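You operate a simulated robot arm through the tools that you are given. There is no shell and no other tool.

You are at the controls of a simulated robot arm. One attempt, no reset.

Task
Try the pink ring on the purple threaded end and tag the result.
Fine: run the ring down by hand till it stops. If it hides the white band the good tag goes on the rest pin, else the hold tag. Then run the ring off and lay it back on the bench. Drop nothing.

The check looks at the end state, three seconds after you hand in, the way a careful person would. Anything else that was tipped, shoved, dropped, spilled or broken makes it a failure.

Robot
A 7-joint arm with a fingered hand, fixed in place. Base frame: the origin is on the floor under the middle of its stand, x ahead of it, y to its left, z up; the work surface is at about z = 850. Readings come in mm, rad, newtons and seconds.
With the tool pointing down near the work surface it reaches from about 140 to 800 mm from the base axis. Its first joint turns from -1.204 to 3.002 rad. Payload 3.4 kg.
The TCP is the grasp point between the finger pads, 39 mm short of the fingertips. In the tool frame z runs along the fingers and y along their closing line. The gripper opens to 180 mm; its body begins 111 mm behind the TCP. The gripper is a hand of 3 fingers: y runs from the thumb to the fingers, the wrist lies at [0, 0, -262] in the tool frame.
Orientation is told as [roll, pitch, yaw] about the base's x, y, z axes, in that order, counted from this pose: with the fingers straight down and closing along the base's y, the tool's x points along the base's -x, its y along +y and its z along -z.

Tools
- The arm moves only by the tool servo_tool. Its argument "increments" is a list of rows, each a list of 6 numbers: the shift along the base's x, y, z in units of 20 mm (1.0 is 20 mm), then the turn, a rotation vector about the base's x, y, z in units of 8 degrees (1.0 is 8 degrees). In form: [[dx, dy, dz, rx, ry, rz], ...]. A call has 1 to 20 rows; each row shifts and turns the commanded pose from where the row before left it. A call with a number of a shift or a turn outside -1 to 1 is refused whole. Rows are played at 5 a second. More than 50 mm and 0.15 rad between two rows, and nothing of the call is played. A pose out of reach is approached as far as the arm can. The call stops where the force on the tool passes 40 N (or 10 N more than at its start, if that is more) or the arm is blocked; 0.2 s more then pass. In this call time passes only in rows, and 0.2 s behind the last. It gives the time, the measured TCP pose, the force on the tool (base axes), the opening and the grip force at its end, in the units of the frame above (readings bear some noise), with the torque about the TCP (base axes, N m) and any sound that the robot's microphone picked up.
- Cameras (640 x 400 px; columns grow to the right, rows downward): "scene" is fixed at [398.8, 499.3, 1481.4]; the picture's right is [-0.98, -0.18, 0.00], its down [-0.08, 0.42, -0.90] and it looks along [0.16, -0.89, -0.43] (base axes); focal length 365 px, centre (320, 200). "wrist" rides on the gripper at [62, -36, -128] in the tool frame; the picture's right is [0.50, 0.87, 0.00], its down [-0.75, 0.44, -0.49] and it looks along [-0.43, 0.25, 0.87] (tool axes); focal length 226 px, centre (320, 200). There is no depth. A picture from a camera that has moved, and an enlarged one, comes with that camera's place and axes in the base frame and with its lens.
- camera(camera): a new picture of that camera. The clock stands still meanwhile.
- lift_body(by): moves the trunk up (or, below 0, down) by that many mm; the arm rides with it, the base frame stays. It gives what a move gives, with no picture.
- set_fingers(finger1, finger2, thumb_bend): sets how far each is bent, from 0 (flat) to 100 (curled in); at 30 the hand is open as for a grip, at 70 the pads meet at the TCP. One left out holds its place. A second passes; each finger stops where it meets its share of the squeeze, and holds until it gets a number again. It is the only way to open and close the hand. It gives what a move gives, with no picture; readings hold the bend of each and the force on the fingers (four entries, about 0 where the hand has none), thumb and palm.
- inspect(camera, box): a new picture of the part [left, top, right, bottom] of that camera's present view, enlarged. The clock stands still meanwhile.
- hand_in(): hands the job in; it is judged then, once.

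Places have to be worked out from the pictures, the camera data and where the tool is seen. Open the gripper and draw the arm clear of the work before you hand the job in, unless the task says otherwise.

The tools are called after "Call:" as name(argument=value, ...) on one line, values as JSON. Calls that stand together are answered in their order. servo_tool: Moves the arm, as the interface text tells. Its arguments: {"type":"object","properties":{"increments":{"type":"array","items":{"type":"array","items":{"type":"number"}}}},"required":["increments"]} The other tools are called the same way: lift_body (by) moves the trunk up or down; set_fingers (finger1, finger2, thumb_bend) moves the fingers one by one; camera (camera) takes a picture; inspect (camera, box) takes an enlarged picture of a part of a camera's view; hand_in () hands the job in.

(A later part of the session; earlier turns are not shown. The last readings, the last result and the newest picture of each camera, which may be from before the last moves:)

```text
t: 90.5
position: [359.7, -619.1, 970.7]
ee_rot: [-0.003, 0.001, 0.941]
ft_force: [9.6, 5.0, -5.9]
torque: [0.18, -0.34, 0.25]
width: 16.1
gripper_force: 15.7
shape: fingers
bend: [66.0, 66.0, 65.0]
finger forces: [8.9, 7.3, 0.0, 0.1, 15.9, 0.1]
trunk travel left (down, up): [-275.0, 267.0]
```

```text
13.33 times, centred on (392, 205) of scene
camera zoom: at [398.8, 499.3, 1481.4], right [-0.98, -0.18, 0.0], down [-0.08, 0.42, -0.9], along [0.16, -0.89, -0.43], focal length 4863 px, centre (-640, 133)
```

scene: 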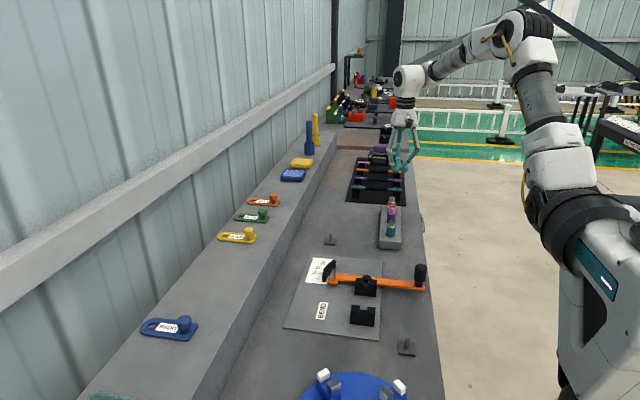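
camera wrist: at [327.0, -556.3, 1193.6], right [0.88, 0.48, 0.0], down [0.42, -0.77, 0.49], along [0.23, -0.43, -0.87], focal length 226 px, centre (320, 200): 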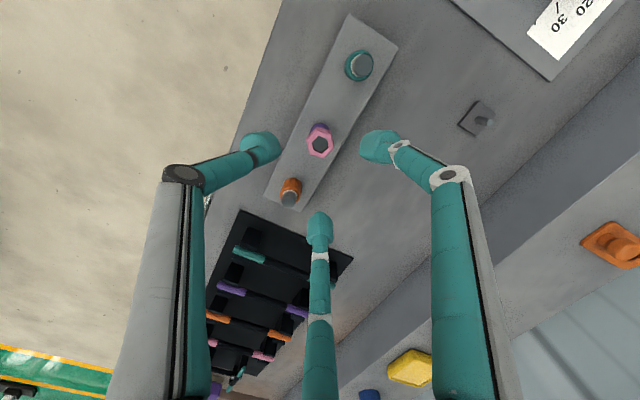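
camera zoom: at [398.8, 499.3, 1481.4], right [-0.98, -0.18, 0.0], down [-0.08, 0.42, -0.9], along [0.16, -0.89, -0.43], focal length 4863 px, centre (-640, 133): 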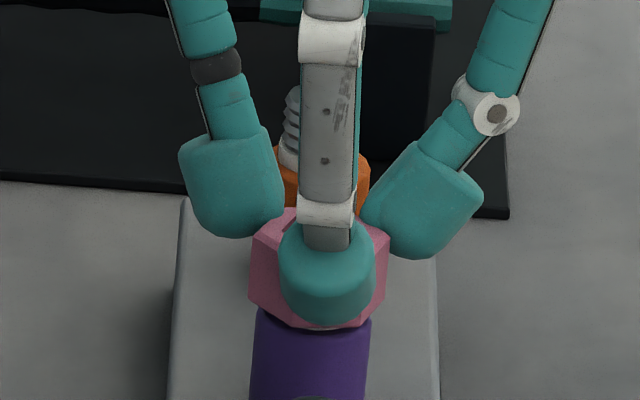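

The hand turned 17° while the nut stayed put with 0.25 N·m of torque: a true stop, with about 3 mm of white band still uncovered. So the HOLD tag is called for; I release the nut and lift clear.

Call:
set_fingers(finger1=54, finger2=54, thumb_bend=54)

Call:
servo_tool(increments=[[0, 0, 0.5, 0, 0, 0], [0, 0, 0.9, 0, 0, 0], [0, 0, 0.9, 0, 0, 0], [0, 0, 0.9, 0, 0, 0], [0, 0, 0.9, 0, 0, 0], [0, 0, 0.9, 0, 0, 0], [0, 0, 0.9, 0, 0, 0], [0, 0, 0, 0, 0, 0]])

Call:
inspect(camera="scene", box=[384, 205, 400, 215])

Call:
inspect(camera="scene", box=[205, 215, 265, 255])

```text
t: 91.5
position: [360.3, -619.7, 970.5]
ee_rot: [-0.005, 0.003, 0.943]
ft_force: [1.0, -0.3, 0.3]
torque: [0.0, 0.01, 0.0]
width: 56.3
gripper_force: 0.0
shape: fingers
bend: [54.0, 54.0, 54.0]
finger forces: [0.0, 0.1, 0.0, 0.0, 0.0, 0.1]
trunk travel left (down, up): [-275.0, 267.0]
```

```text
t: 93.3
position: [359.6, -621.4, 1088.7]
ee_rot: [-0.005, 0.001, 0.943]
ft_force: [-1.3, -0.8, 1.0]
torque: [0.01, 0.01, 0.03]
width: 56.3
gripper_force: 0.1
shape: fingers
bend: [54.0, 54.0, 54.0]
finger forces: [0.0, 0.0, 0.1, 0.1, 0.0, 0.1]
trunk travel left (down, up): [-275.0, 267.0]
```

```text
16.00 times, centred on (392, 210) of scene
camera zoom: at [398.8, 499.3, 1481.4], right [-0.98, -0.18, 0.0], down [-0.08, 0.42, -0.9], along [0.16, -0.89, -0.43], focal length 5836 px, centre (-832, 40)
```

zoom: 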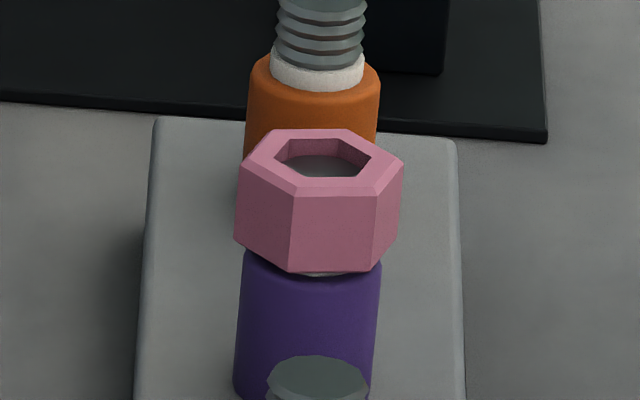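

```text
10.00 times, centred on (235, 235) of scene
camera zoom: at [398.8, 499.3, 1481.4], right [-0.98, -0.18, 0.0], down [-0.08, 0.42, -0.9], along [0.16, -0.89, -0.43], focal length 3647 px, centre (1170, -150)
```

zoom: 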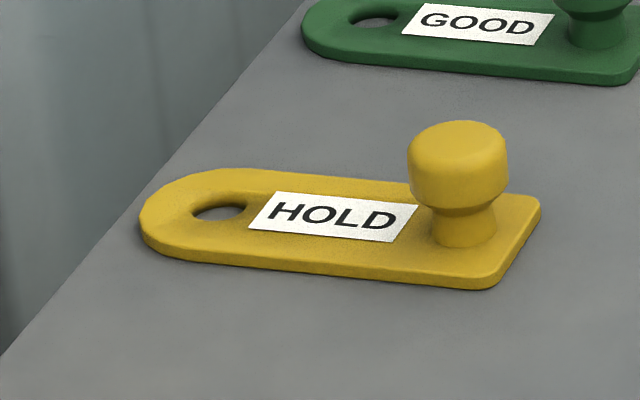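

The nut sits exactly where it was before the second try, with the band half open below it. I now fly at z≈1090 to above the HOLD tag's knob, estimated at (742,-318,982), unwinding the yaw to about 0.

Call:
servo_tool(increments=[[0.9, 0.757, 0, 0, 0, -0.3375], [0.9, 0.757, 0, 0, 0, -0.3375], [0.9, 0.757, 0, 0, 0, -0.3375], [0.9, 0.757, 0, 0, 0, -0.3375], [0.9, 0.757, 0, 0, 0, -0.3375], [0.9, 0.757, 0, 0, 0, -0.3375], [0.9, 0.757, 0, 0, 0, -0.3375], [0.9, 0.757, 0, 0, 0, -0.3375], [0.9, 0.757, 0, 0, 0, -0.3375], [0.9, 0.757, 0, 0, 0, -0.3375], [0.9, 0.757, 0, 0, 0, -0.3375], [0.9, 0.757, 0, 0, 0, -0.3375], [0.9, 0.757, 0, 0, 0, -0.3375], [0.9, 0.757, 0, 0, 0, -0.3375], [0.9, 0.757, 0, 0, 0, -0.3375], [0.9, 0.757, 0, 0, 0, -0.3375], [0.9, 0.757, 0, 0, 0, -0.3375], [0.9, 0.757, 0, 0, 0, -0.3375], [0.9, 0.757, 0, 0, 0, -0.3375], [0.9, 0.757, 0, 0, 0, -0.3375]])

Call:
camera(camera="scene")

Call:
camera(camera="wrist")

```text
t: 97.5
position: [714.5, -319.5, 1084.7]
ee_rot: [-0.007, 0.007, -0.001]
ft_force: [-0.3, -0.5, -0.2]
torque: [0.0, -0.02, 0.01]
width: 56.6
gripper_force: 0.2
shape: fingers
bend: [54.0, 54.0, 54.0]
finger forces: [0.0, 0.0, 0.0, 0.0, 0.1, 0.0]
out of reach, approached as far as the arm can: row 20
trunk travel left (down, up): [-275.0, 267.0]
```

```text
taken
```

scene: 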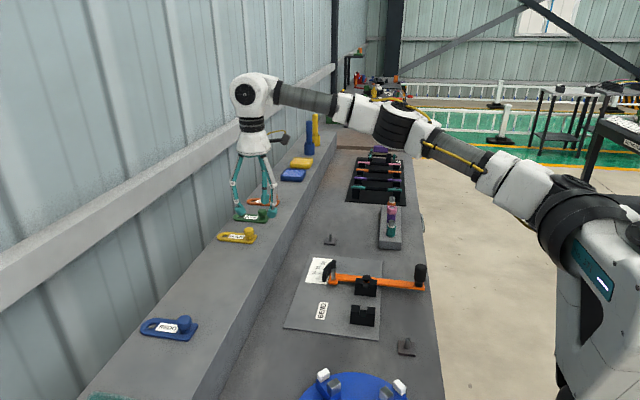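

```text
taken
camera wrist: at [652.9, -355.5, 1213.1], right [-0.5, 0.87, 0.0], down [0.76, 0.44, 0.48], along [0.42, 0.24, -0.88], focal length 226 px, centre (320, 200)
```

wrist: 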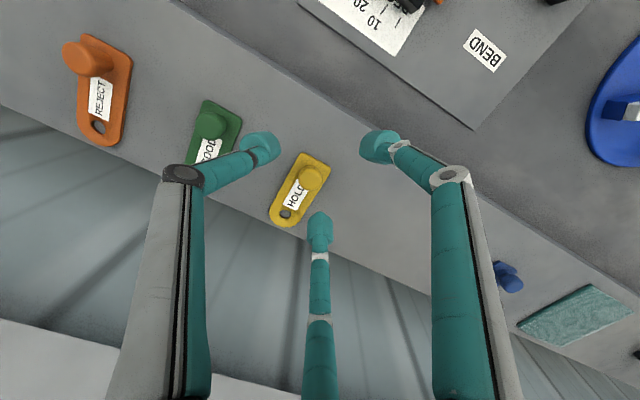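

The arm is at full stretch at r≈782 with the tool vertical, so I will lean the tool about 8° outward to reach the knob. First I zoom on the HOLD tag to measure it.

Call:
inspect(camera="wrist", box=[256, 145, 352, 235])

Call:
servo_tool(increments=[[0, 0, -0.3, -0.197, -0.46, 0], [0, 0, -0.3, -0.197, -0.46, 0], [0, 0, 0, 0, 0, 0]])

Call:
inspect(camera="wrist", box=[256, 120, 384, 220])

```text
4.44 times, centred on (304, 190) of wrist
camera zoom: at [652.9, -355.5, 1213.1], right [-0.5, 0.87, 0.0], down [0.76, 0.44, 0.48], along [0.42, 0.24, -0.88], focal length 1005 px, centre (391, 244)
```

zoom: 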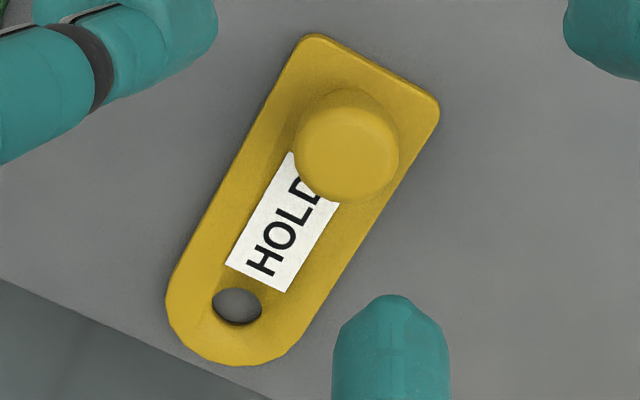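

```text
t: 98.3
position: [714.5, -320.0, 1072.6]
ee_rot: [-0.062, -0.124, 0.003]
ft_force: [0.5, -0.7, -0.8]
torque: [0.01, 0.03, -0.01]
width: 56.6
gripper_force: 0.1
shape: fingers
bend: [54.0, 54.0, 54.0]
finger forces: [0.1, 0.0, 0.1, 0.1, 0.1, 0.0]
trunk travel left (down, up): [-275.0, 267.0]
```

```text
4.00 times, centred on (320, 170) of wrist
camera zoom: at [636.1, -347.3, 1195.3], right [-0.49, 0.86, -0.11], down [0.69, 0.47, 0.55], along [0.53, 0.19, -0.82], focal length 904 px, centre (320, 320)
```

zoom: 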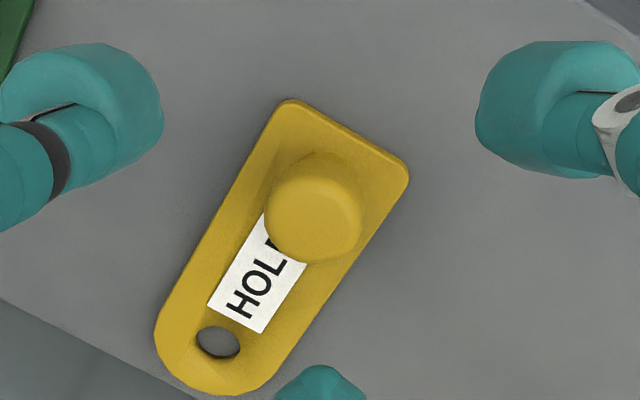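

The knob lies about (19, 9) mm off the tool axis. I move to a pre-grasp point 30 mm short of the grip along the leaned axis and check the view.

Call:
servo_tool(increments=[[0.38, 0.12, -0.46, 0, 0, 0], [0.38, 0.12, -0.46, 0, 0, 0], [0.39, 0.125, -0.46, 0, 0, 0], [0, 0, 0, 0, 0, 0]])

Call:
inspect(camera="wrist", box=[256, 120, 384, 220])

Call:
inspect(camera="scene", box=[205, 180, 275, 250])

```text
t: 99.3
position: [735.8, -311.3, 1046.6]
ee_rot: [-0.059, -0.124, 0.003]
ft_force: [-0.9, -0.5, 0.4]
torque: [-0.02, -0.01, -0.01]
width: 56.6
gripper_force: 0.1
shape: fingers
bend: [54.0, 54.0, 54.0]
finger forces: [0.1, 0.1, 0.0, 0.0, 0.1, 0.1]
trunk travel left (down, up): [-275.0, 267.0]
```

```text
4.00 times, centred on (320, 170) of wrist
camera zoom: at [658.4, -340.0, 1167.7], right [-0.49, 0.86, -0.11], down [0.69, 0.47, 0.56], along [0.53, 0.2, -0.82], focal length 904 px, centre (320, 320)
```

zoom: 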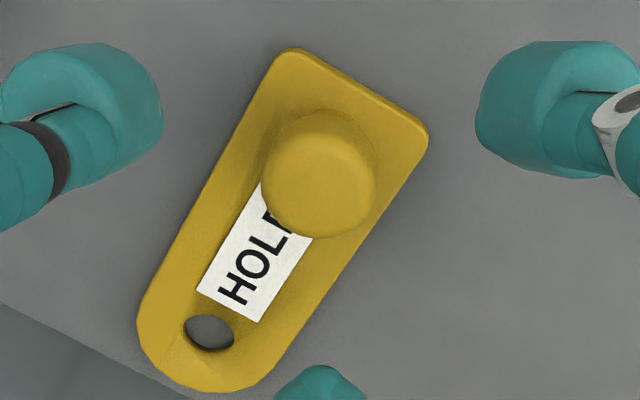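

```text
5.71 times, centred on (240, 215) of scene
camera zoom: at [398.8, 499.3, 1481.4], right [-0.98, -0.18, 0.0], down [-0.08, 0.42, -0.9], along [0.16, -0.89, -0.43], focal length 2084 px, centre (777, 114)
```

zoom: 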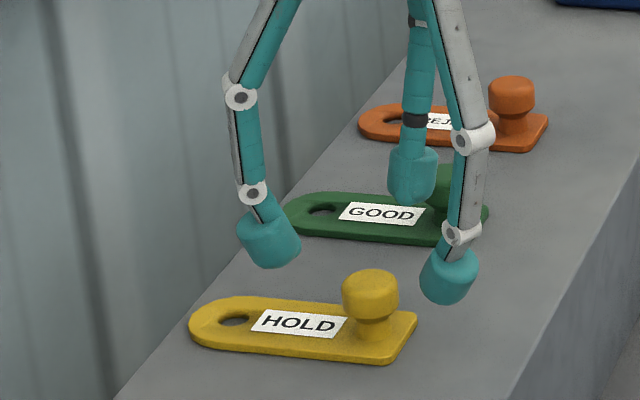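

The knob is on the tool axis within a millimetre. I advance 32 mm along the leaned axis to bring the tips around the cap.

Call:
servo_tool(increments=[[0.08, -0.023, -0.53, 0, 0, 0], [0.08, -0.023, -0.53, 0, 0, 0], [0.08, -0.024, -0.5, 0, 0, 0], [0, 0, 0, 0, 0, 0]])

Call:
inspect(camera="wrist", box=[240, 120, 400, 220])

Call:
inspect(camera="scene", box=[210, 200, 270, 250])

```text
t: 100.3
position: [743.1, -312.9, 1015.9]
ee_rot: [-0.061, -0.124, 0.003]
ft_force: [-0.2, -0.1, -0.3]
torque: [-0.01, -0.04, 0.0]
width: 56.5
gripper_force: 0.2
shape: fingers
bend: [54.0, 54.0, 54.0]
finger forces: [0.0, 0.0, 0.1, 0.0, 0.1, 0.0]
trunk travel left (down, up): [-275.0, 267.0]
```

```text
4.00 times, centred on (320, 170) of wrist
camera zoom: at [663.3, -341.6, 1136.6], right [-0.49, 0.86, -0.11], down [0.69, 0.47, 0.56], along [0.53, 0.2, -0.82], focal length 904 px, centre (320, 320)
```

zoom: 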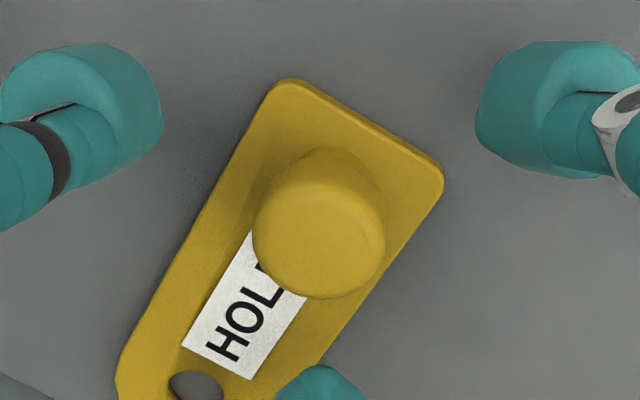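

```text
8.00 times, centred on (240, 225) of scene
camera zoom: at [398.8, 499.3, 1481.4], right [-0.98, -0.18, 0.0], down [-0.08, 0.42, -0.9], along [0.16, -0.89, -0.43], focal length 2918 px, centre (960, 0)
```

zoom: 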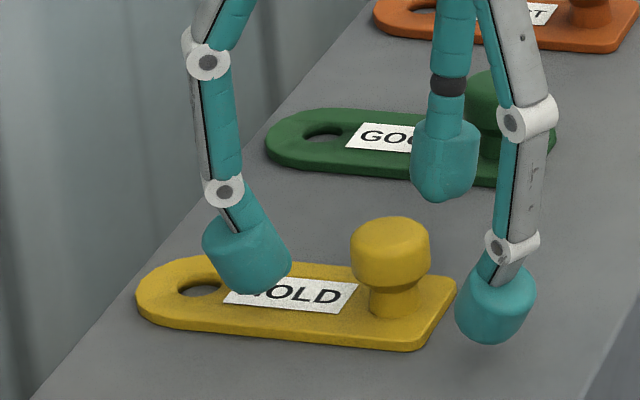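

The knob is centred between the digits with the tips clear of the plate. I close gently on the cap.

Call:
set_fingers(finger1=62, finger2=62, thumb_bend=62)

Call:
inspect(camera="wrist", box=[240, 120, 400, 220])

Call:
inspect(camera="scene", box=[210, 200, 270, 250])

```text
t: 101.3
position: [741.6, -312.4, 1014.8]
ee_rot: [-0.061, -0.124, 0.004]
ft_force: [-0.1, 0.1, -1.0]
torque: [0.0, 0.01, 0.01]
width: 26.5
gripper_force: 0.1
shape: fingers
bend: [62.0, 62.0, 62.0]
finger forces: [0.0, 0.0, 0.0, 0.1, 0.1, 0.0]
trunk travel left (down, up): [-275.0, 267.0]
```

```text
4.00 times, centred on (320, 170) of wrist
camera zoom: at [663.5, -341.5, 1136.6], right [-0.49, 0.86, -0.11], down [0.69, 0.47, 0.56], along [0.53, 0.2, -0.82], focal length 904 px, centre (320, 320)
```

zoom: 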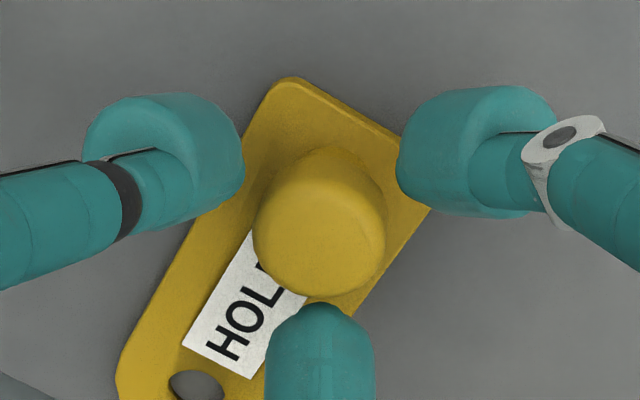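

```text
8.00 times, centred on (240, 225) of scene
camera zoom: at [398.8, 499.3, 1481.4], right [-0.98, -0.18, 0.0], down [-0.08, 0.42, -0.9], along [0.16, -0.89, -0.43], focal length 2918 px, centre (960, 0)
```

zoom: 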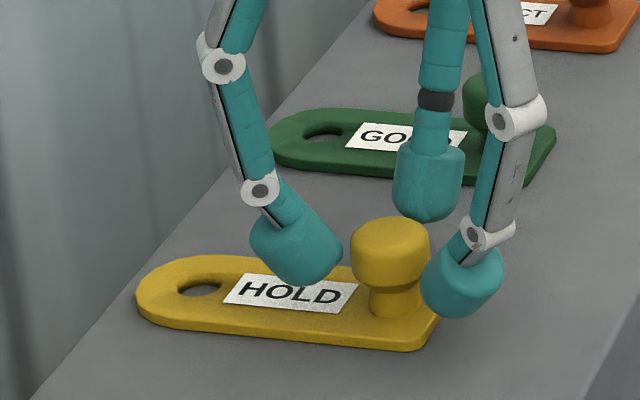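

The inner digit would bite near the cap's lower edge because of the lean. I reduce the lean by 3° and raise 1 mm, keeping the tips centred on the cap.

Call:
servo_tool(increments=[[0.1, -0.042, 0.05, 0.148, 0.345, 0], [0, 0, 0, 0, 0, 0]])

Call:
inspect(camera="wrist", box=[240, 120, 400, 220])

Call:
inspect(camera="scene", box=[220, 205, 260, 245])

```text
t: 101.9
position: [741.6, -315.1, 1017.5]
ee_rot: [-0.039, -0.081, 0.002]
ft_force: [0.5, -0.6, -0.1]
torque: [0.03, -0.02, 0.01]
width: 26.7
gripper_force: 0.0
shape: fingers
bend: [62.0, 62.0, 62.0]
finger forces: [0.0, 0.0, 0.1, 0.0, 0.0, 0.0]
trunk travel left (down, up): [-275.0, 267.0]
```

```text
4.00 times, centred on (320, 170) of wrist
camera zoom: at [669.1, -345.9, 1141.3], right [-0.5, 0.86, -0.07], down [0.71, 0.46, 0.53], along [0.5, 0.21, -0.84], focal length 904 px, centre (320, 320)
```

zoom: 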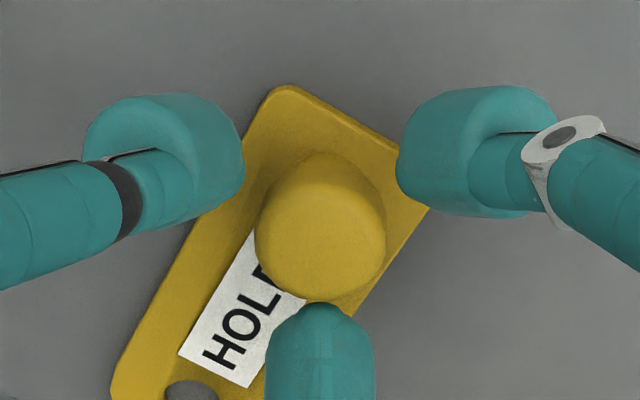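

```text
10.00 times, centred on (240, 225) of scene
camera zoom: at [398.8, 499.3, 1481.4], right [-0.98, -0.18, 0.0], down [-0.08, 0.42, -0.9], along [0.16, -0.89, -0.43], focal length 3647 px, centre (1120, -50)
```

zoom: 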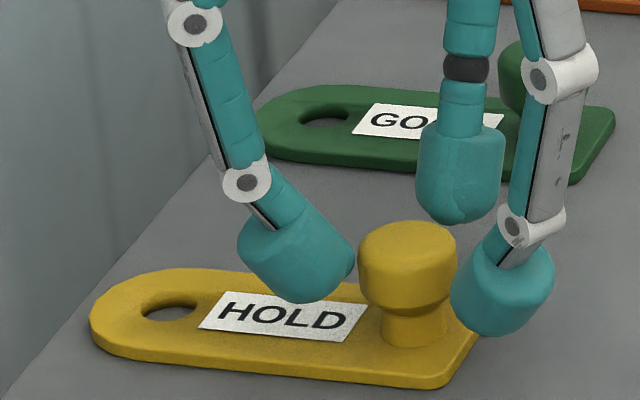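

Contact heights now look right. I close slowly and read each digit's force.

Call:
set_fingers(finger1=65, finger2=65, thumb_bend=65)

Call:
inspect(camera="wrist", box=[240, 120, 400, 220])

Call:
inspect(camera="scene", box=[220, 205, 260, 245])

```text
t: 102.9
position: [743.2, -314.0, 1017.2]
ee_rot: [-0.038, -0.08, -0.001]
ft_force: [0.1, 0.6, 0.8]
torque: [-0.01, 0.03, 0.03]
width: 16.0
gripper_force: 1.0
shape: fingers
bend: [65.0, 65.0, 65.0]
finger forces: [0.4, 0.5, 0.0, 0.0, 0.6, 0.0]
trunk travel left (down, up): [-275.0, 267.0]
```

```text
4.00 times, centred on (320, 170) of wrist
camera zoom: at [670.0, -345.3, 1140.5], right [-0.5, 0.86, -0.07], down [0.71, 0.46, 0.53], along [0.49, 0.21, -0.84], focal length 904 px, centre (320, 320)
```

zoom: 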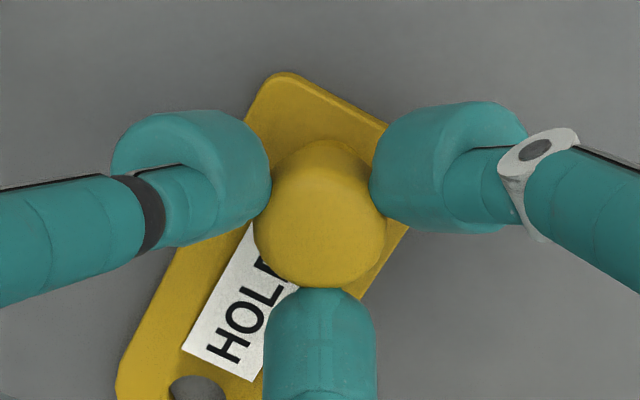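

```text
10.00 times, centred on (240, 225) of scene
camera zoom: at [398.8, 499.3, 1481.4], right [-0.98, -0.18, 0.0], down [-0.08, 0.42, -0.9], along [0.16, -0.89, -0.43], focal length 3647 px, centre (1120, -50)
```

zoom: 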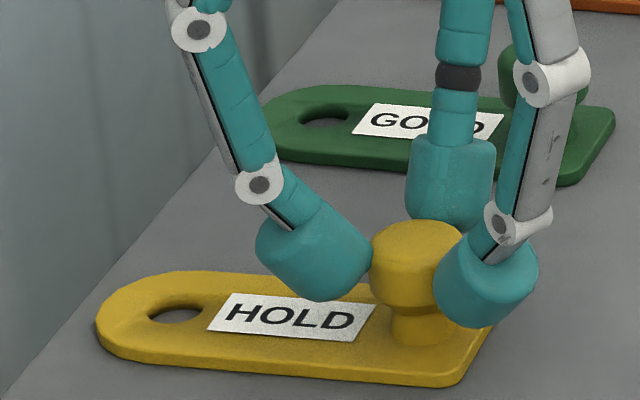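

All three digits touch the cap evenly; the tag slid only a few millimetres. I squeeze to about 7 N each and lift 15 mm as a test.

Call:
set_fingers(finger1=71, finger2=71, thumb_bend=71)

Call:
servo_tool(increments=[[0, 0, 0.2, 0, 0, 0], [0, 0, 0.3, 0, 0, 0], [0, 0, 0.3, 0, 0, 0], [0, 0, 0, 0, 0, 0]])

Call:
inspect(camera="scene", box=[215, 195, 265, 245])

Call:
inspect(camera="wrist", box=[240, 120, 400, 240])

```text
t: 103.9
position: [743.1, -313.9, 1017.1]
ee_rot: [-0.037, -0.079, 0.002]
ft_force: [-0.7, 0.5, -0.5]
torque: [0.03, -0.02, 0.01]
width: 12.7
gripper_force: 9.7
shape: fingers
bend: [66.0, 66.0, 67.0]
finger forces: [6.1, 6.3, 0.1, 0.0, 7.0, 0.0]
trunk travel left (down, up): [-275.0, 267.0]
```

```text
t: 104.9
position: [741.4, -314.6, 1033.8]
ee_rot: [-0.039, -0.079, 0.002]
ft_force: [0.0, 0.1, -0.3]
torque: [0.03, 0.0, 0.04]
width: 12.1
gripper_force: 9.7
shape: fingers
bend: [66.0, 66.0, 67.0]
finger forces: [6.0, 6.2, 0.0, 0.0, 7.0, 0.0]
trunk travel left (down, up): [-275.0, 267.0]
```

```text
8.00 times, centred on (240, 220) of scene
camera zoom: at [398.8, 499.3, 1481.4], right [-0.98, -0.18, 0.0], down [-0.08, 0.42, -0.9], along [0.16, -0.89, -0.43], focal length 2918 px, centre (960, 40)
```

zoom: 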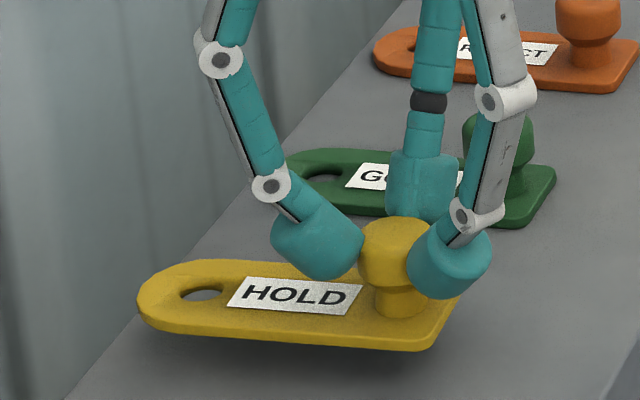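

```text
3.33 times, centred on (320, 180) of wrist
camera zoom: at [668.9, -345.4, 1156.3], right [-0.5, 0.86, -0.07], down [0.71, 0.46, 0.53], along [0.49, 0.21, -0.84], focal length 754 px, centre (320, 267)
```

zoom: 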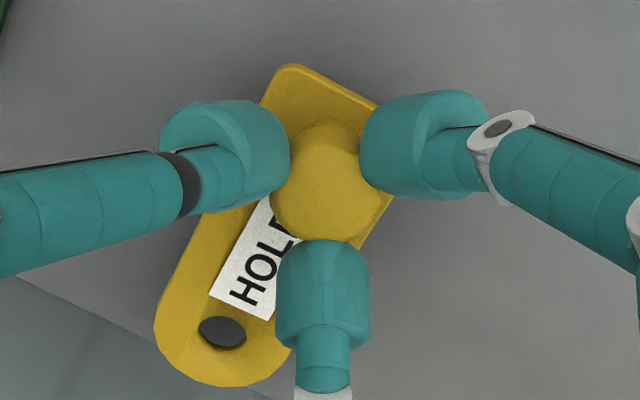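

The tag lifts level and secure. I raise it another 50 mm and carry it toward the rest pin, moving away from the shelf so it passes clear of the other tags.

Call:
servo_tool(increments=[[0, 0, 0.6, 0, 0, 0], [0, 0, 0.9, 0, 0, 0], [0, 0, 0.9, 0, 0, 0], [-0.5, 0, 0.3, 0, 0, 0], [-0.9, 0, 0, 0, 0, 0], [-0.9, -0.3, 0, 0, 0, 0], [-0.9, -0.6, 0, 0, 0, 0], [-0.9, -0.7, 0, 0, 0, 0], [-0.9, -0.7, 0, 0, 0, 0], [-0.9, -0.7, 0, 0, 0, 0], [-0.9, -0.7, 0, 0, 0, 0], [-0.9, -0.7, 0, 0, 0, 0], [-0.9, -0.7, 0, 0, 0, 0], [-0.9, -0.7, 0, 0, 0, 0], [-0.9, -0.7, 0, 0, 0, 0], [-0.9, -0.7, 0, 0, 0, 0], [-0.9, -0.7, 0, 0, 0, 0], [-0.9, -0.7, 0, 0, 0, 0], [-0.4, -0.3, 0, 0, 0, 0], [0, 0, 0, 0, 0, 0]])

Call:
camera(camera="wrist")

Call:
camera(camera="scene")

```text
t: 109.1
position: [463.6, -494.0, 1085.6]
ee_rot: [-0.041, -0.076, 0.002]
ft_force: [1.2, 0.2, -1.4]
torque: [-0.03, 0.03, -0.01]
width: 12.6
gripper_force: 9.6
shape: fingers
bend: [67.0, 66.0, 67.0]
finger forces: [5.8, 6.3, 0.0, 0.0, 7.0, 0.1]
out of reach, approached as far as the arm can: row 1, 3
trunk travel left (down, up): [-275.0, 267.0]
```

```text
taken
camera wrist: at [391.6, -525.2, 1209.1], right [-0.5, 0.86, -0.07], down [0.71, 0.46, 0.53], along [0.49, 0.21, -0.84], focal length 226 px, centre (320, 200)
```

wrist: 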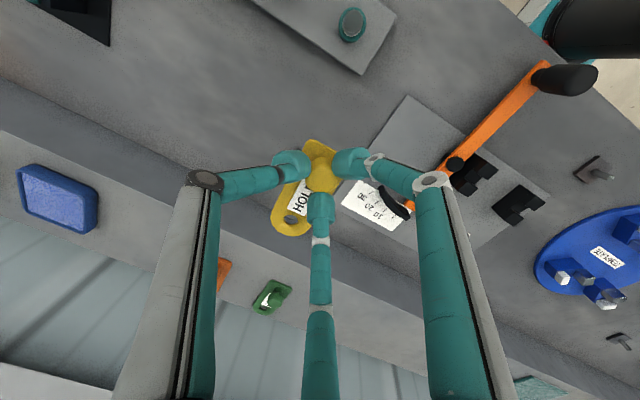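

```text
taken
```

scene: 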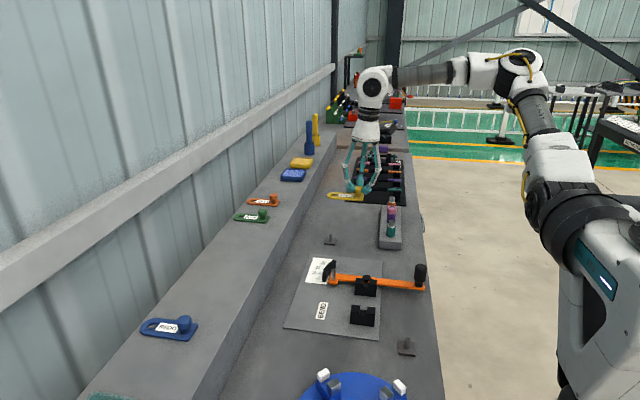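

The tag is carried over the bench. I notice another pin beyond the blue table, so I zoom in to compare the pins and any labels near them.

Call:
inspect(camera="wrist", box=[530, 130, 640, 360])

Call:
inspect(camera="wrist", box=[250, 130, 380, 250])

Call:
inspect(camera="scene", box=[300, 180, 380, 260])

Call:
inspect(camera="scene", box=[60, 300, 440, 400])

```text
1.74 times, centred on (585, 245) of wrist
camera zoom: at [391.6, -525.2, 1209.1], right [-0.5, 0.86, -0.07], down [0.71, 0.46, 0.53], along [0.49, 0.21, -0.84], focal length 393 px, centre (-141, 122)
```

zoom: 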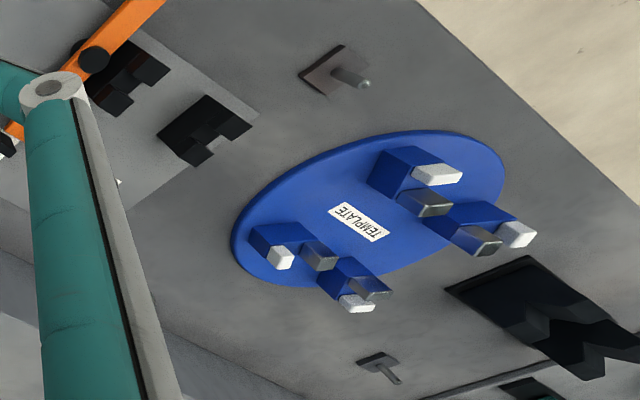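

```text
3.33 times, centred on (315, 190) of wrist
camera zoom: at [391.6, -525.2, 1209.1], right [-0.5, 0.86, -0.07], down [0.71, 0.46, 0.53], along [0.49, 0.21, -0.84], focal length 754 px, centre (337, 233)
```

zoom: 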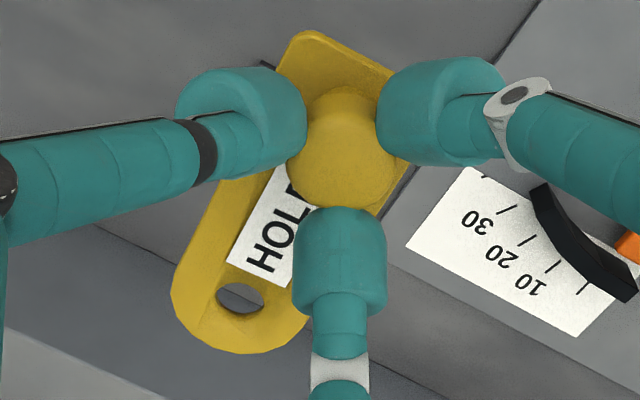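

```text
5.00 times, centred on (340, 220) of scene
camera zoom: at [398.8, 499.3, 1481.4], right [-0.98, -0.18, 0.0], down [-0.08, 0.42, -0.9], along [0.16, -0.89, -0.43], focal length 1824 px, centre (220, 100)
```

zoom: 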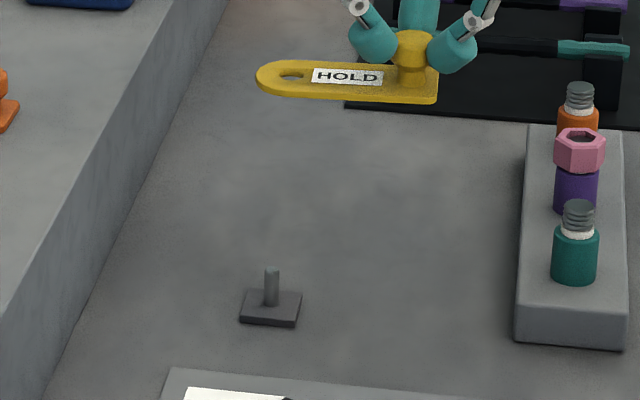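

```text
1.68 times, centred on (250, 350) of scene
camera zoom: at [398.8, 499.3, 1481.4], right [-0.98, -0.18, 0.0], down [-0.08, 0.42, -0.9], along [0.16, -0.89, -0.43], focal length 614 px, centre (438, -53)
```

zoom: 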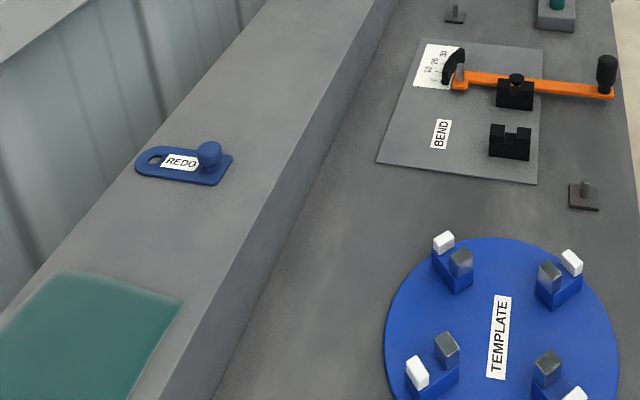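

Each station (THREAD, BEND, TEMPLATE) has its own pin beside it, and the one by THREAD is pin 1 at about (547,-501), top z≈882. The tag's hole is now near (536,-492), so I shift (+11,-8.5) mm and lower to about 25 mm above the pin.

Call:
servo_tool(increments=[[0.28, -0.21, -0.9, 0, 0, 0], [0.27, -0.215, -0.9, 0, 0, 0], [0, 0, -0.9, 0, 0, 0], [0, 0, -0.9, 0, 0, 0], [0, 0, -0.9, 0, 0, 0], [0, 0, -0.9, 0, 0, 0], [0, 0, 0, 0, 0, 0]])

Call:
inspect(camera="wrist", box=[250, 150, 346, 240])

Call:
inspect(camera="scene", box=[310, 210, 370, 260])

```text
t: 110.7
position: [474.8, -502.6, 977.0]
ee_rot: [-0.041, -0.077, 0.003]
ft_force: [0.2, 0.4, 0.3]
torque: [-0.02, 0.0, 0.01]
width: 12.3
gripper_force: 9.4
shape: fingers
bend: [67.0, 66.0, 67.0]
finger forces: [5.8, 6.2, 0.0, 0.0, 6.8, 0.1]
trunk travel left (down, up): [-275.0, 267.0]
```

```text
4.44 times, centred on (298, 195) of wrist
camera zoom: at [402.4, -533.2, 1100.7], right [-0.5, 0.86, -0.07], down [0.71, 0.46, 0.53], along [0.49, 0.21, -0.84], focal length 1005 px, centre (418, 222)
```

zoom: 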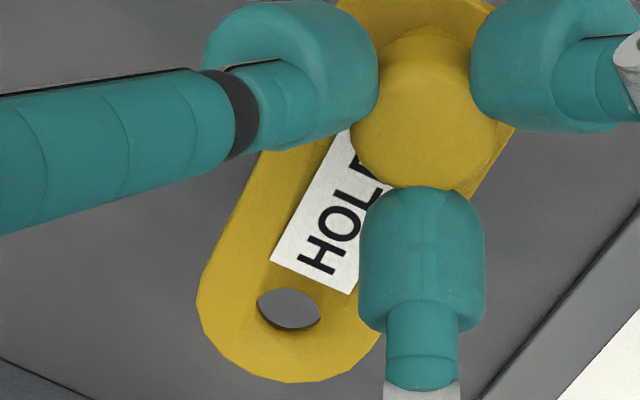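

```text
8.00 times, centred on (340, 235) of scene
camera zoom: at [398.8, 499.3, 1481.4], right [-0.98, -0.18, 0.0], down [-0.08, 0.42, -0.9], along [0.16, -0.89, -0.43], focal length 2918 px, centre (160, -80)
```

zoom: 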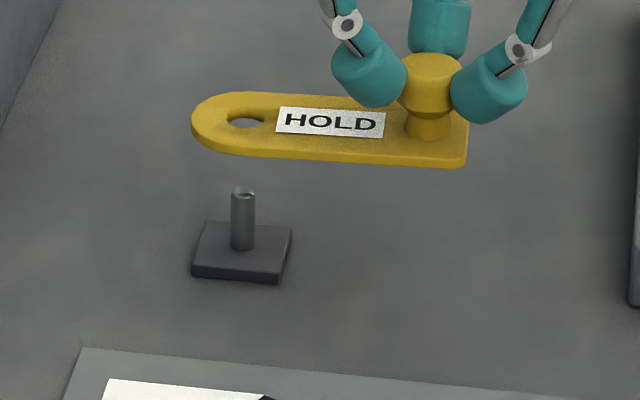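

In the scene view the hole is right in line with the pin sideways. I lower 18 mm so the plate is just above the pin top and check the fore-aft alignment.

Call:
servo_tool(increments=[[0, 0, -0.45, 0, 0, 0], [0, 0, -0.45, 0, 0, 0], [0, 0, 0, 0, 0, 0]])

Call:
inspect(camera="wrist", box=[262, 200, 310, 240])

Call:
inspect(camera="scene", box=[320, 215, 360, 250])

```text
t: 111.5
position: [475.0, -502.9, 958.4]
ee_rot: [-0.04, -0.078, 0.002]
ft_force: [0.1, -0.3, -0.4]
torque: [0.03, -0.01, 0.0]
width: 12.3
gripper_force: 9.3
shape: fingers
bend: [67.0, 66.0, 67.0]
finger forces: [5.8, 6.3, 0.0, 0.0, 6.9, 0.1]
trunk travel left (down, up): [-275.0, 267.0]
```

```text
10.00 times, centred on (286, 220) of wrist
camera zoom: at [402.8, -533.8, 1082.7], right [-0.5, 0.86, -0.07], down [0.71, 0.46, 0.53], along [0.49, 0.21, -0.84], focal length 2261 px, centre (660, 0)
```

zoom: 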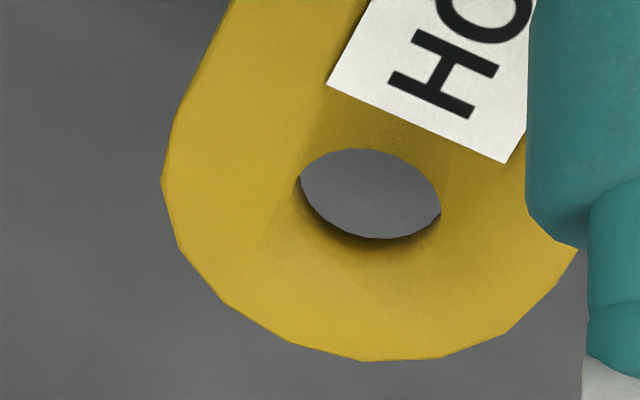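

```text
11.43 times, centred on (340, 232) of scene
camera zoom: at [398.8, 499.3, 1481.4], right [-0.98, -0.18, 0.0], down [-0.08, 0.42, -0.9], along [0.16, -0.89, -0.43], focal length 4168 px, centre (91, -171)
```

zoom: 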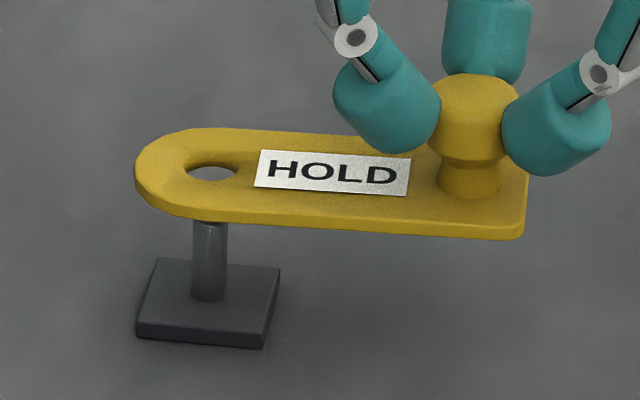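

The scene view shows hole and pin in line both ways within a millimetre. I lower 6 mm more, to just above the pin top, and look through the hole.

Call:
servo_tool(increments=[[0.01, 0, -0.15, 0, 0, 0], [0, 0, -0.15, 0, 0, 0], [0, 0, 0, 0, 0, 0]])

Call:
inspect(camera="wrist", box=[262, 200, 310, 240])

Call:
inspect(camera="scene", box=[320, 215, 360, 250])

```text
t: 112.3
position: [475.8, -503.5, 953.8]
ee_rot: [-0.041, -0.076, 0.001]
ft_force: [-0.3, 0.6, -0.6]
torque: [-0.03, -0.01, 0.0]
width: 12.2
gripper_force: 9.8
shape: fingers
bend: [67.0, 66.0, 67.0]
finger forces: [5.8, 6.3, 0.1, 0.0, 6.9, 0.0]
trunk travel left (down, up): [-275.0, 267.0]
```

```text
10.00 times, centred on (286, 220) of wrist
camera zoom: at [403.2, -533.6, 1076.9], right [-0.5, 0.86, -0.07], down [0.71, 0.46, 0.53], along [0.49, 0.21, -0.84], focal length 2261 px, centre (660, 0)
```

zoom: 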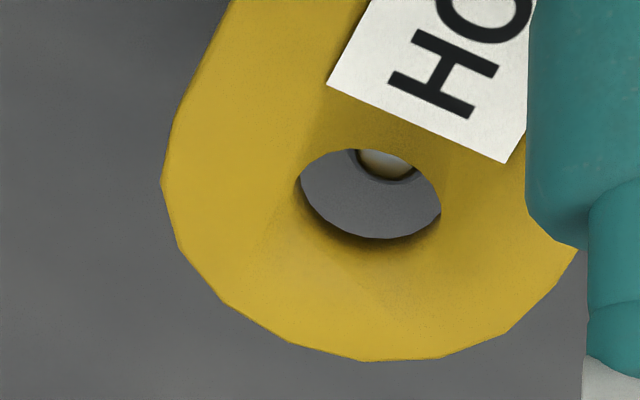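

```text
11.43 times, centred on (340, 232) of scene
camera zoom: at [398.8, 499.3, 1481.4], right [-0.98, -0.18, 0.0], down [-0.08, 0.42, -0.9], along [0.16, -0.89, -0.43], focal length 4168 px, centre (91, -171)
```

zoom: 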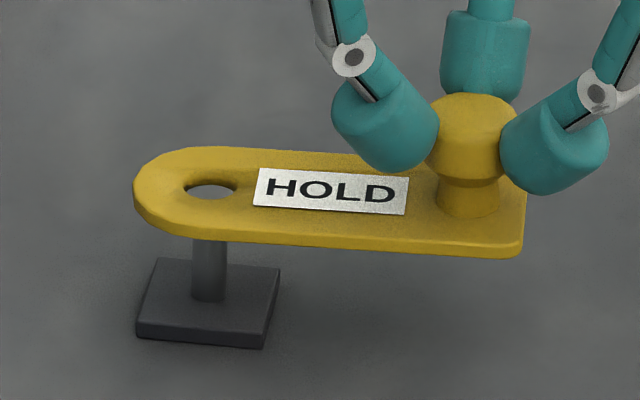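

Through the hole the pin's dome shows at the upper edge, about 1 mm off sideways, well inside the clearance. I trim slightly and lower 4 mm at a slow pace, watching force.

Call:
servo_tool(increments=[[-0.015, 0.025, -0.05, 0, 0, 0], [0, 0, -0.07, 0, 0, 0], [0, 0, -0.08, 0, 0, 0], [0, 0, 0, 0, 0, 0]])

Call:
inspect(camera="wrist", box=[262, 200, 310, 240])

Call:
inspect(camera="scene", box=[320, 215, 360, 250])

```text
t: 113.3
position: [474.8, -502.4, 948.2]
ee_rot: [-0.041, -0.075, 0.001]
ft_force: [0.1, 0.0, -0.4]
torque: [0.0, -0.02, 0.01]
width: 12.4
gripper_force: 9.0
shape: fingers
bend: [67.0, 66.0, 67.0]
finger forces: [5.9, 6.3, 0.1, 0.0, 6.9, 0.0]
trunk travel left (down, up): [-275.0, 267.0]
```

```text
10.00 times, centred on (286, 220) of wrist
camera zoom: at [402.5, -533.1, 1073.0], right [-0.5, 0.86, -0.07], down [0.71, 0.46, 0.53], along [0.49, 0.21, -0.84], focal length 2261 px, centre (660, 0)
```

zoom: 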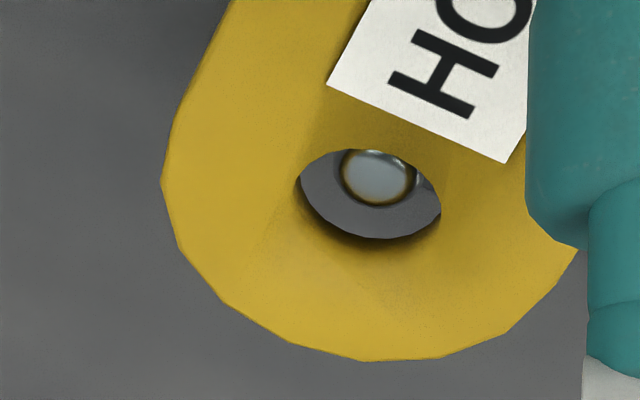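

```text
11.43 times, centred on (340, 232) of scene
camera zoom: at [398.8, 499.3, 1481.4], right [-0.98, -0.18, 0.0], down [-0.08, 0.42, -0.9], along [0.16, -0.89, -0.43], focal length 4168 px, centre (91, -171)
```

zoom: 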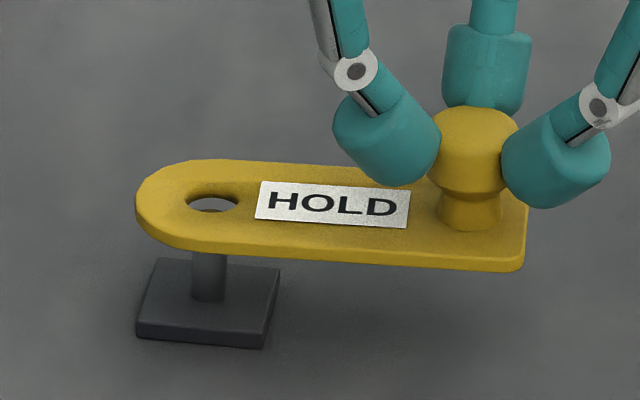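

The pin dome is nicely within the hole in both views. I continue lowering 8 mm slowly.

Call:
servo_tool(increments=[[0, 0.01, -0.1, 0, 0, 0], [0, 0, -0.1, 0, 0, 0], [0, 0, -0.1, 0, 0, 0], [0, 0, -0.1, 0, 0, 0], [0, 0, 0, 0, 0, 0]])

Call:
inspect(camera="wrist", box=[262, 200, 310, 240])

Call:
inspect(camera="scene", box=[320, 215, 360, 250])

```text
t: 114.5
position: [476.0, -502.3, 940.8]
ee_rot: [-0.039, -0.077, 0.003]
ft_force: [-0.4, -0.4, -1.1]
torque: [0.03, 0.02, 0.03]
width: 12.2
gripper_force: 9.1
shape: fingers
bend: [67.0, 66.0, 67.0]
finger forces: [5.8, 6.3, 0.1, 0.1, 7.0, 0.0]
trunk travel left (down, up): [-275.0, 267.0]
```

```text
10.00 times, centred on (286, 220) of wrist
camera zoom: at [402.5, -532.9, 1064.8], right [-0.5, 0.86, -0.07], down [0.71, 0.46, 0.53], along [0.49, 0.21, -0.84], focal length 2261 px, centre (660, 0)
```

zoom: 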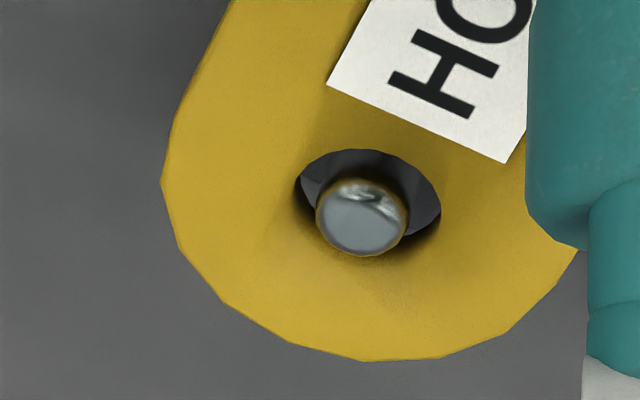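

```text
11.43 times, centred on (340, 232) of scene
camera zoom: at [398.8, 499.3, 1481.4], right [-0.98, -0.18, 0.0], down [-0.08, 0.42, -0.9], along [0.16, -0.89, -0.43], focal length 4168 px, centre (91, -171)
```

zoom: 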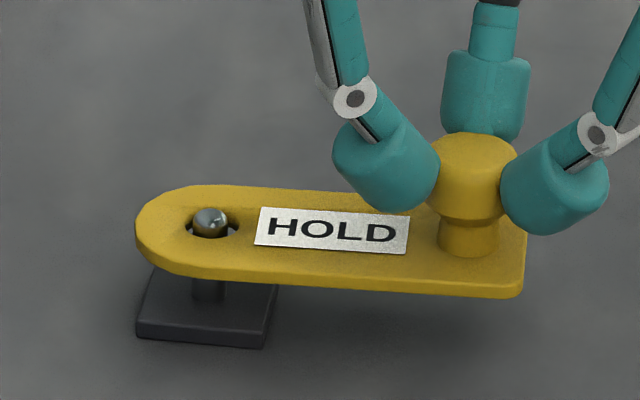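

The pin is through the hole. I lower another 13 mm toward the pin's base plate, watching the force.

Call:
servo_tool(increments=[[0, 0, -0.2, 0, 0, 0], [0, 0, -0.2, 0, 0, 0], [0, 0, -0.15, 0, 0, 0], [0, 0, -0.1, 0, 0, 0], [0, 0, 0, 0, 0, 0]])

Call:
inspect(camera="wrist", box=[262, 195, 310, 235])

Call:
inspect(camera="scene", box=[320, 215, 360, 250])

```text
t: 115.7
position: [474.1, -502.3, 927.4]
ee_rot: [-0.041, -0.077, 0.001]
ft_force: [-0.3, -0.6, -0.3]
torque: [0.01, 0.03, -0.02]
width: 12.0
gripper_force: 9.7
shape: fingers
bend: [67.0, 66.0, 67.0]
finger forces: [5.9, 6.3, 0.0, 0.1, 7.0, 0.1]
trunk travel left (down, up): [-275.0, 267.0]
```

```text
10.00 times, centred on (286, 215) of wrist
camera zoom: at [402.6, -532.8, 1051.9], right [-0.5, 0.86, -0.07], down [0.71, 0.46, 0.53], along [0.49, 0.21, -0.84], focal length 2261 px, centre (660, 50)
```

zoom: 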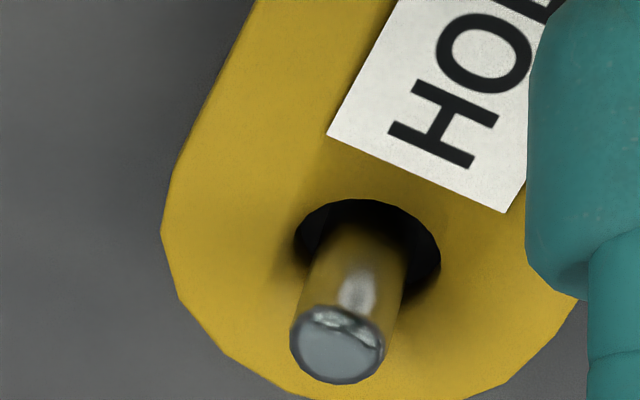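

```text
11.43 times, centred on (340, 232) of scene
camera zoom: at [398.8, 499.3, 1481.4], right [-0.98, -0.18, 0.0], down [-0.08, 0.42, -0.9], along [0.16, -0.89, -0.43], focal length 4168 px, centre (91, -171)
```

zoom: 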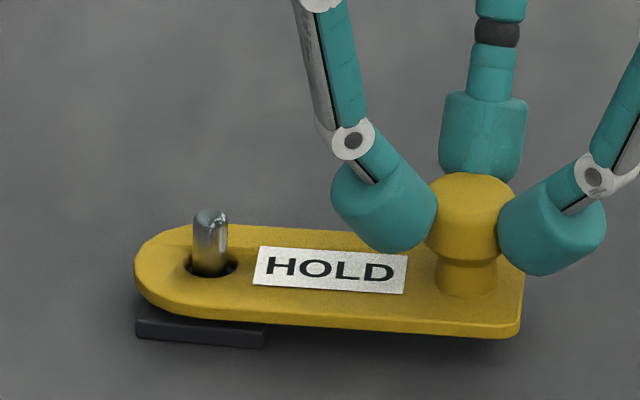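

The tag is nearly on the pin's base plate. I tilt it about the pin by 4° so the knob end settles toward the bench, then lower a little.

Call:
servo_tool(increments=[[-0.08, 0, -0.085, 0, -0.167, 0], [-0.08, 0, -0.085, 0, -0.167, 0], [-0.08, 0, -0.085, 0, -0.167, 0], [0, 0, -0.06, 0, 0, 0], [0, 0, 0, 0, 0, 0]])

Call:
inspect(camera="wrist", box=[252, 185, 332, 245])

Call:
inspect(camera="scene", box=[320, 215, 360, 250])

```text
t: 116.9
position: [470.6, -502.3, 922.9]
ee_rot: [-0.042, -0.147, 0.002]
ft_force: [-0.2, -0.4, 0.1]
torque: [-0.02, -0.01, 0.02]
width: 12.1
gripper_force: 9.8
shape: fingers
bend: [67.0, 66.0, 67.0]
finger forces: [5.9, 6.3, 0.0, 0.1, 6.8, 0.0]
trunk travel left (down, up): [-275.0, 267.0]
```

```text
6.67 times, centred on (292, 215) of wrist
camera zoom: at [389.1, -532.8, 1040.2], right [-0.49, 0.86, -0.11], down [0.68, 0.46, 0.58], along [0.55, 0.21, -0.81], focal length 1507 px, centre (507, 100)
```

zoom: 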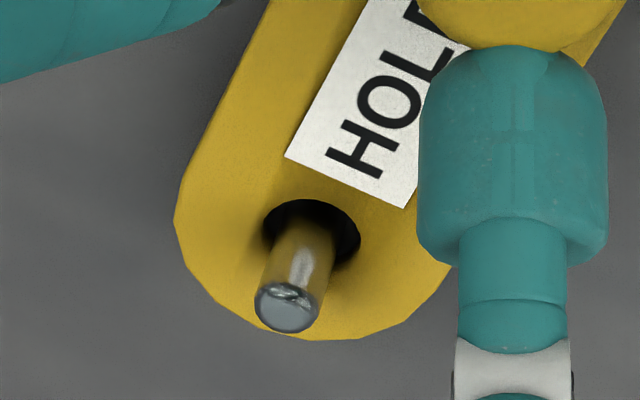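

```text
11.43 times, centred on (340, 232) of scene
camera zoom: at [398.8, 499.3, 1481.4], right [-0.98, -0.18, 0.0], down [-0.08, 0.42, -0.9], along [0.16, -0.89, -0.43], focal length 4168 px, centre (91, -171)
```

zoom: 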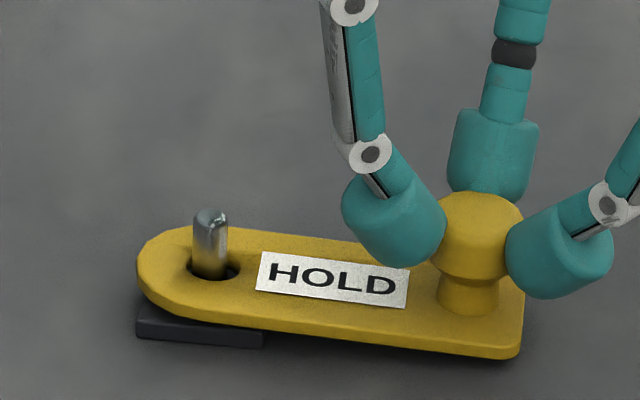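

The knob end is now tipped down. I lower in 1 mm steps until the tag touches.

Call:
servo_tool(increments=[[0, 0, -0.05, 0, 0, 0], [0, 0, -0.05, 0, 0, 0], [0, 0, 0, 0, 0, 0]])

Call:
inspect(camera="scene", box=[320, 215, 360, 250])

```text
t: 117.7
position: [468.9, -501.3, 919.4]
ee_rot: [-0.04, -0.148, 0.003]
ft_force: [0.3, 0.6, -0.4]
torque: [0.03, 0.0, 0.02]
width: 12.2
gripper_force: 9.0
shape: fingers
bend: [67.0, 66.0, 67.0]
finger forces: [5.9, 6.3, 0.1, 0.1, 6.8, 0.1]
trunk travel left (down, up): [-275.0, 267.0]
```

```text
11.43 times, centred on (340, 232) of scene
camera zoom: at [398.8, 499.3, 1481.4], right [-0.98, -0.18, 0.0], down [-0.08, 0.42, -0.9], along [0.16, -0.89, -0.43], focal length 4168 px, centre (91, -171)
```

zoom: 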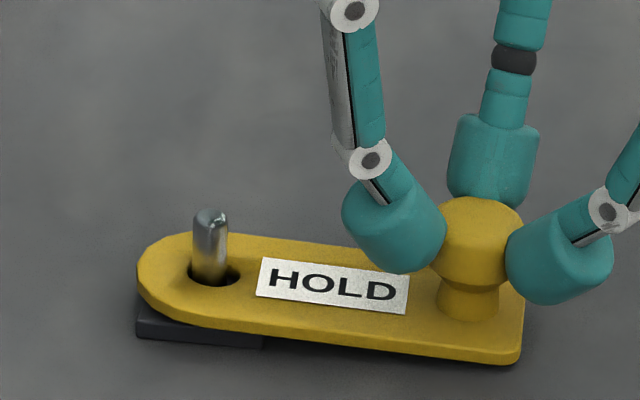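

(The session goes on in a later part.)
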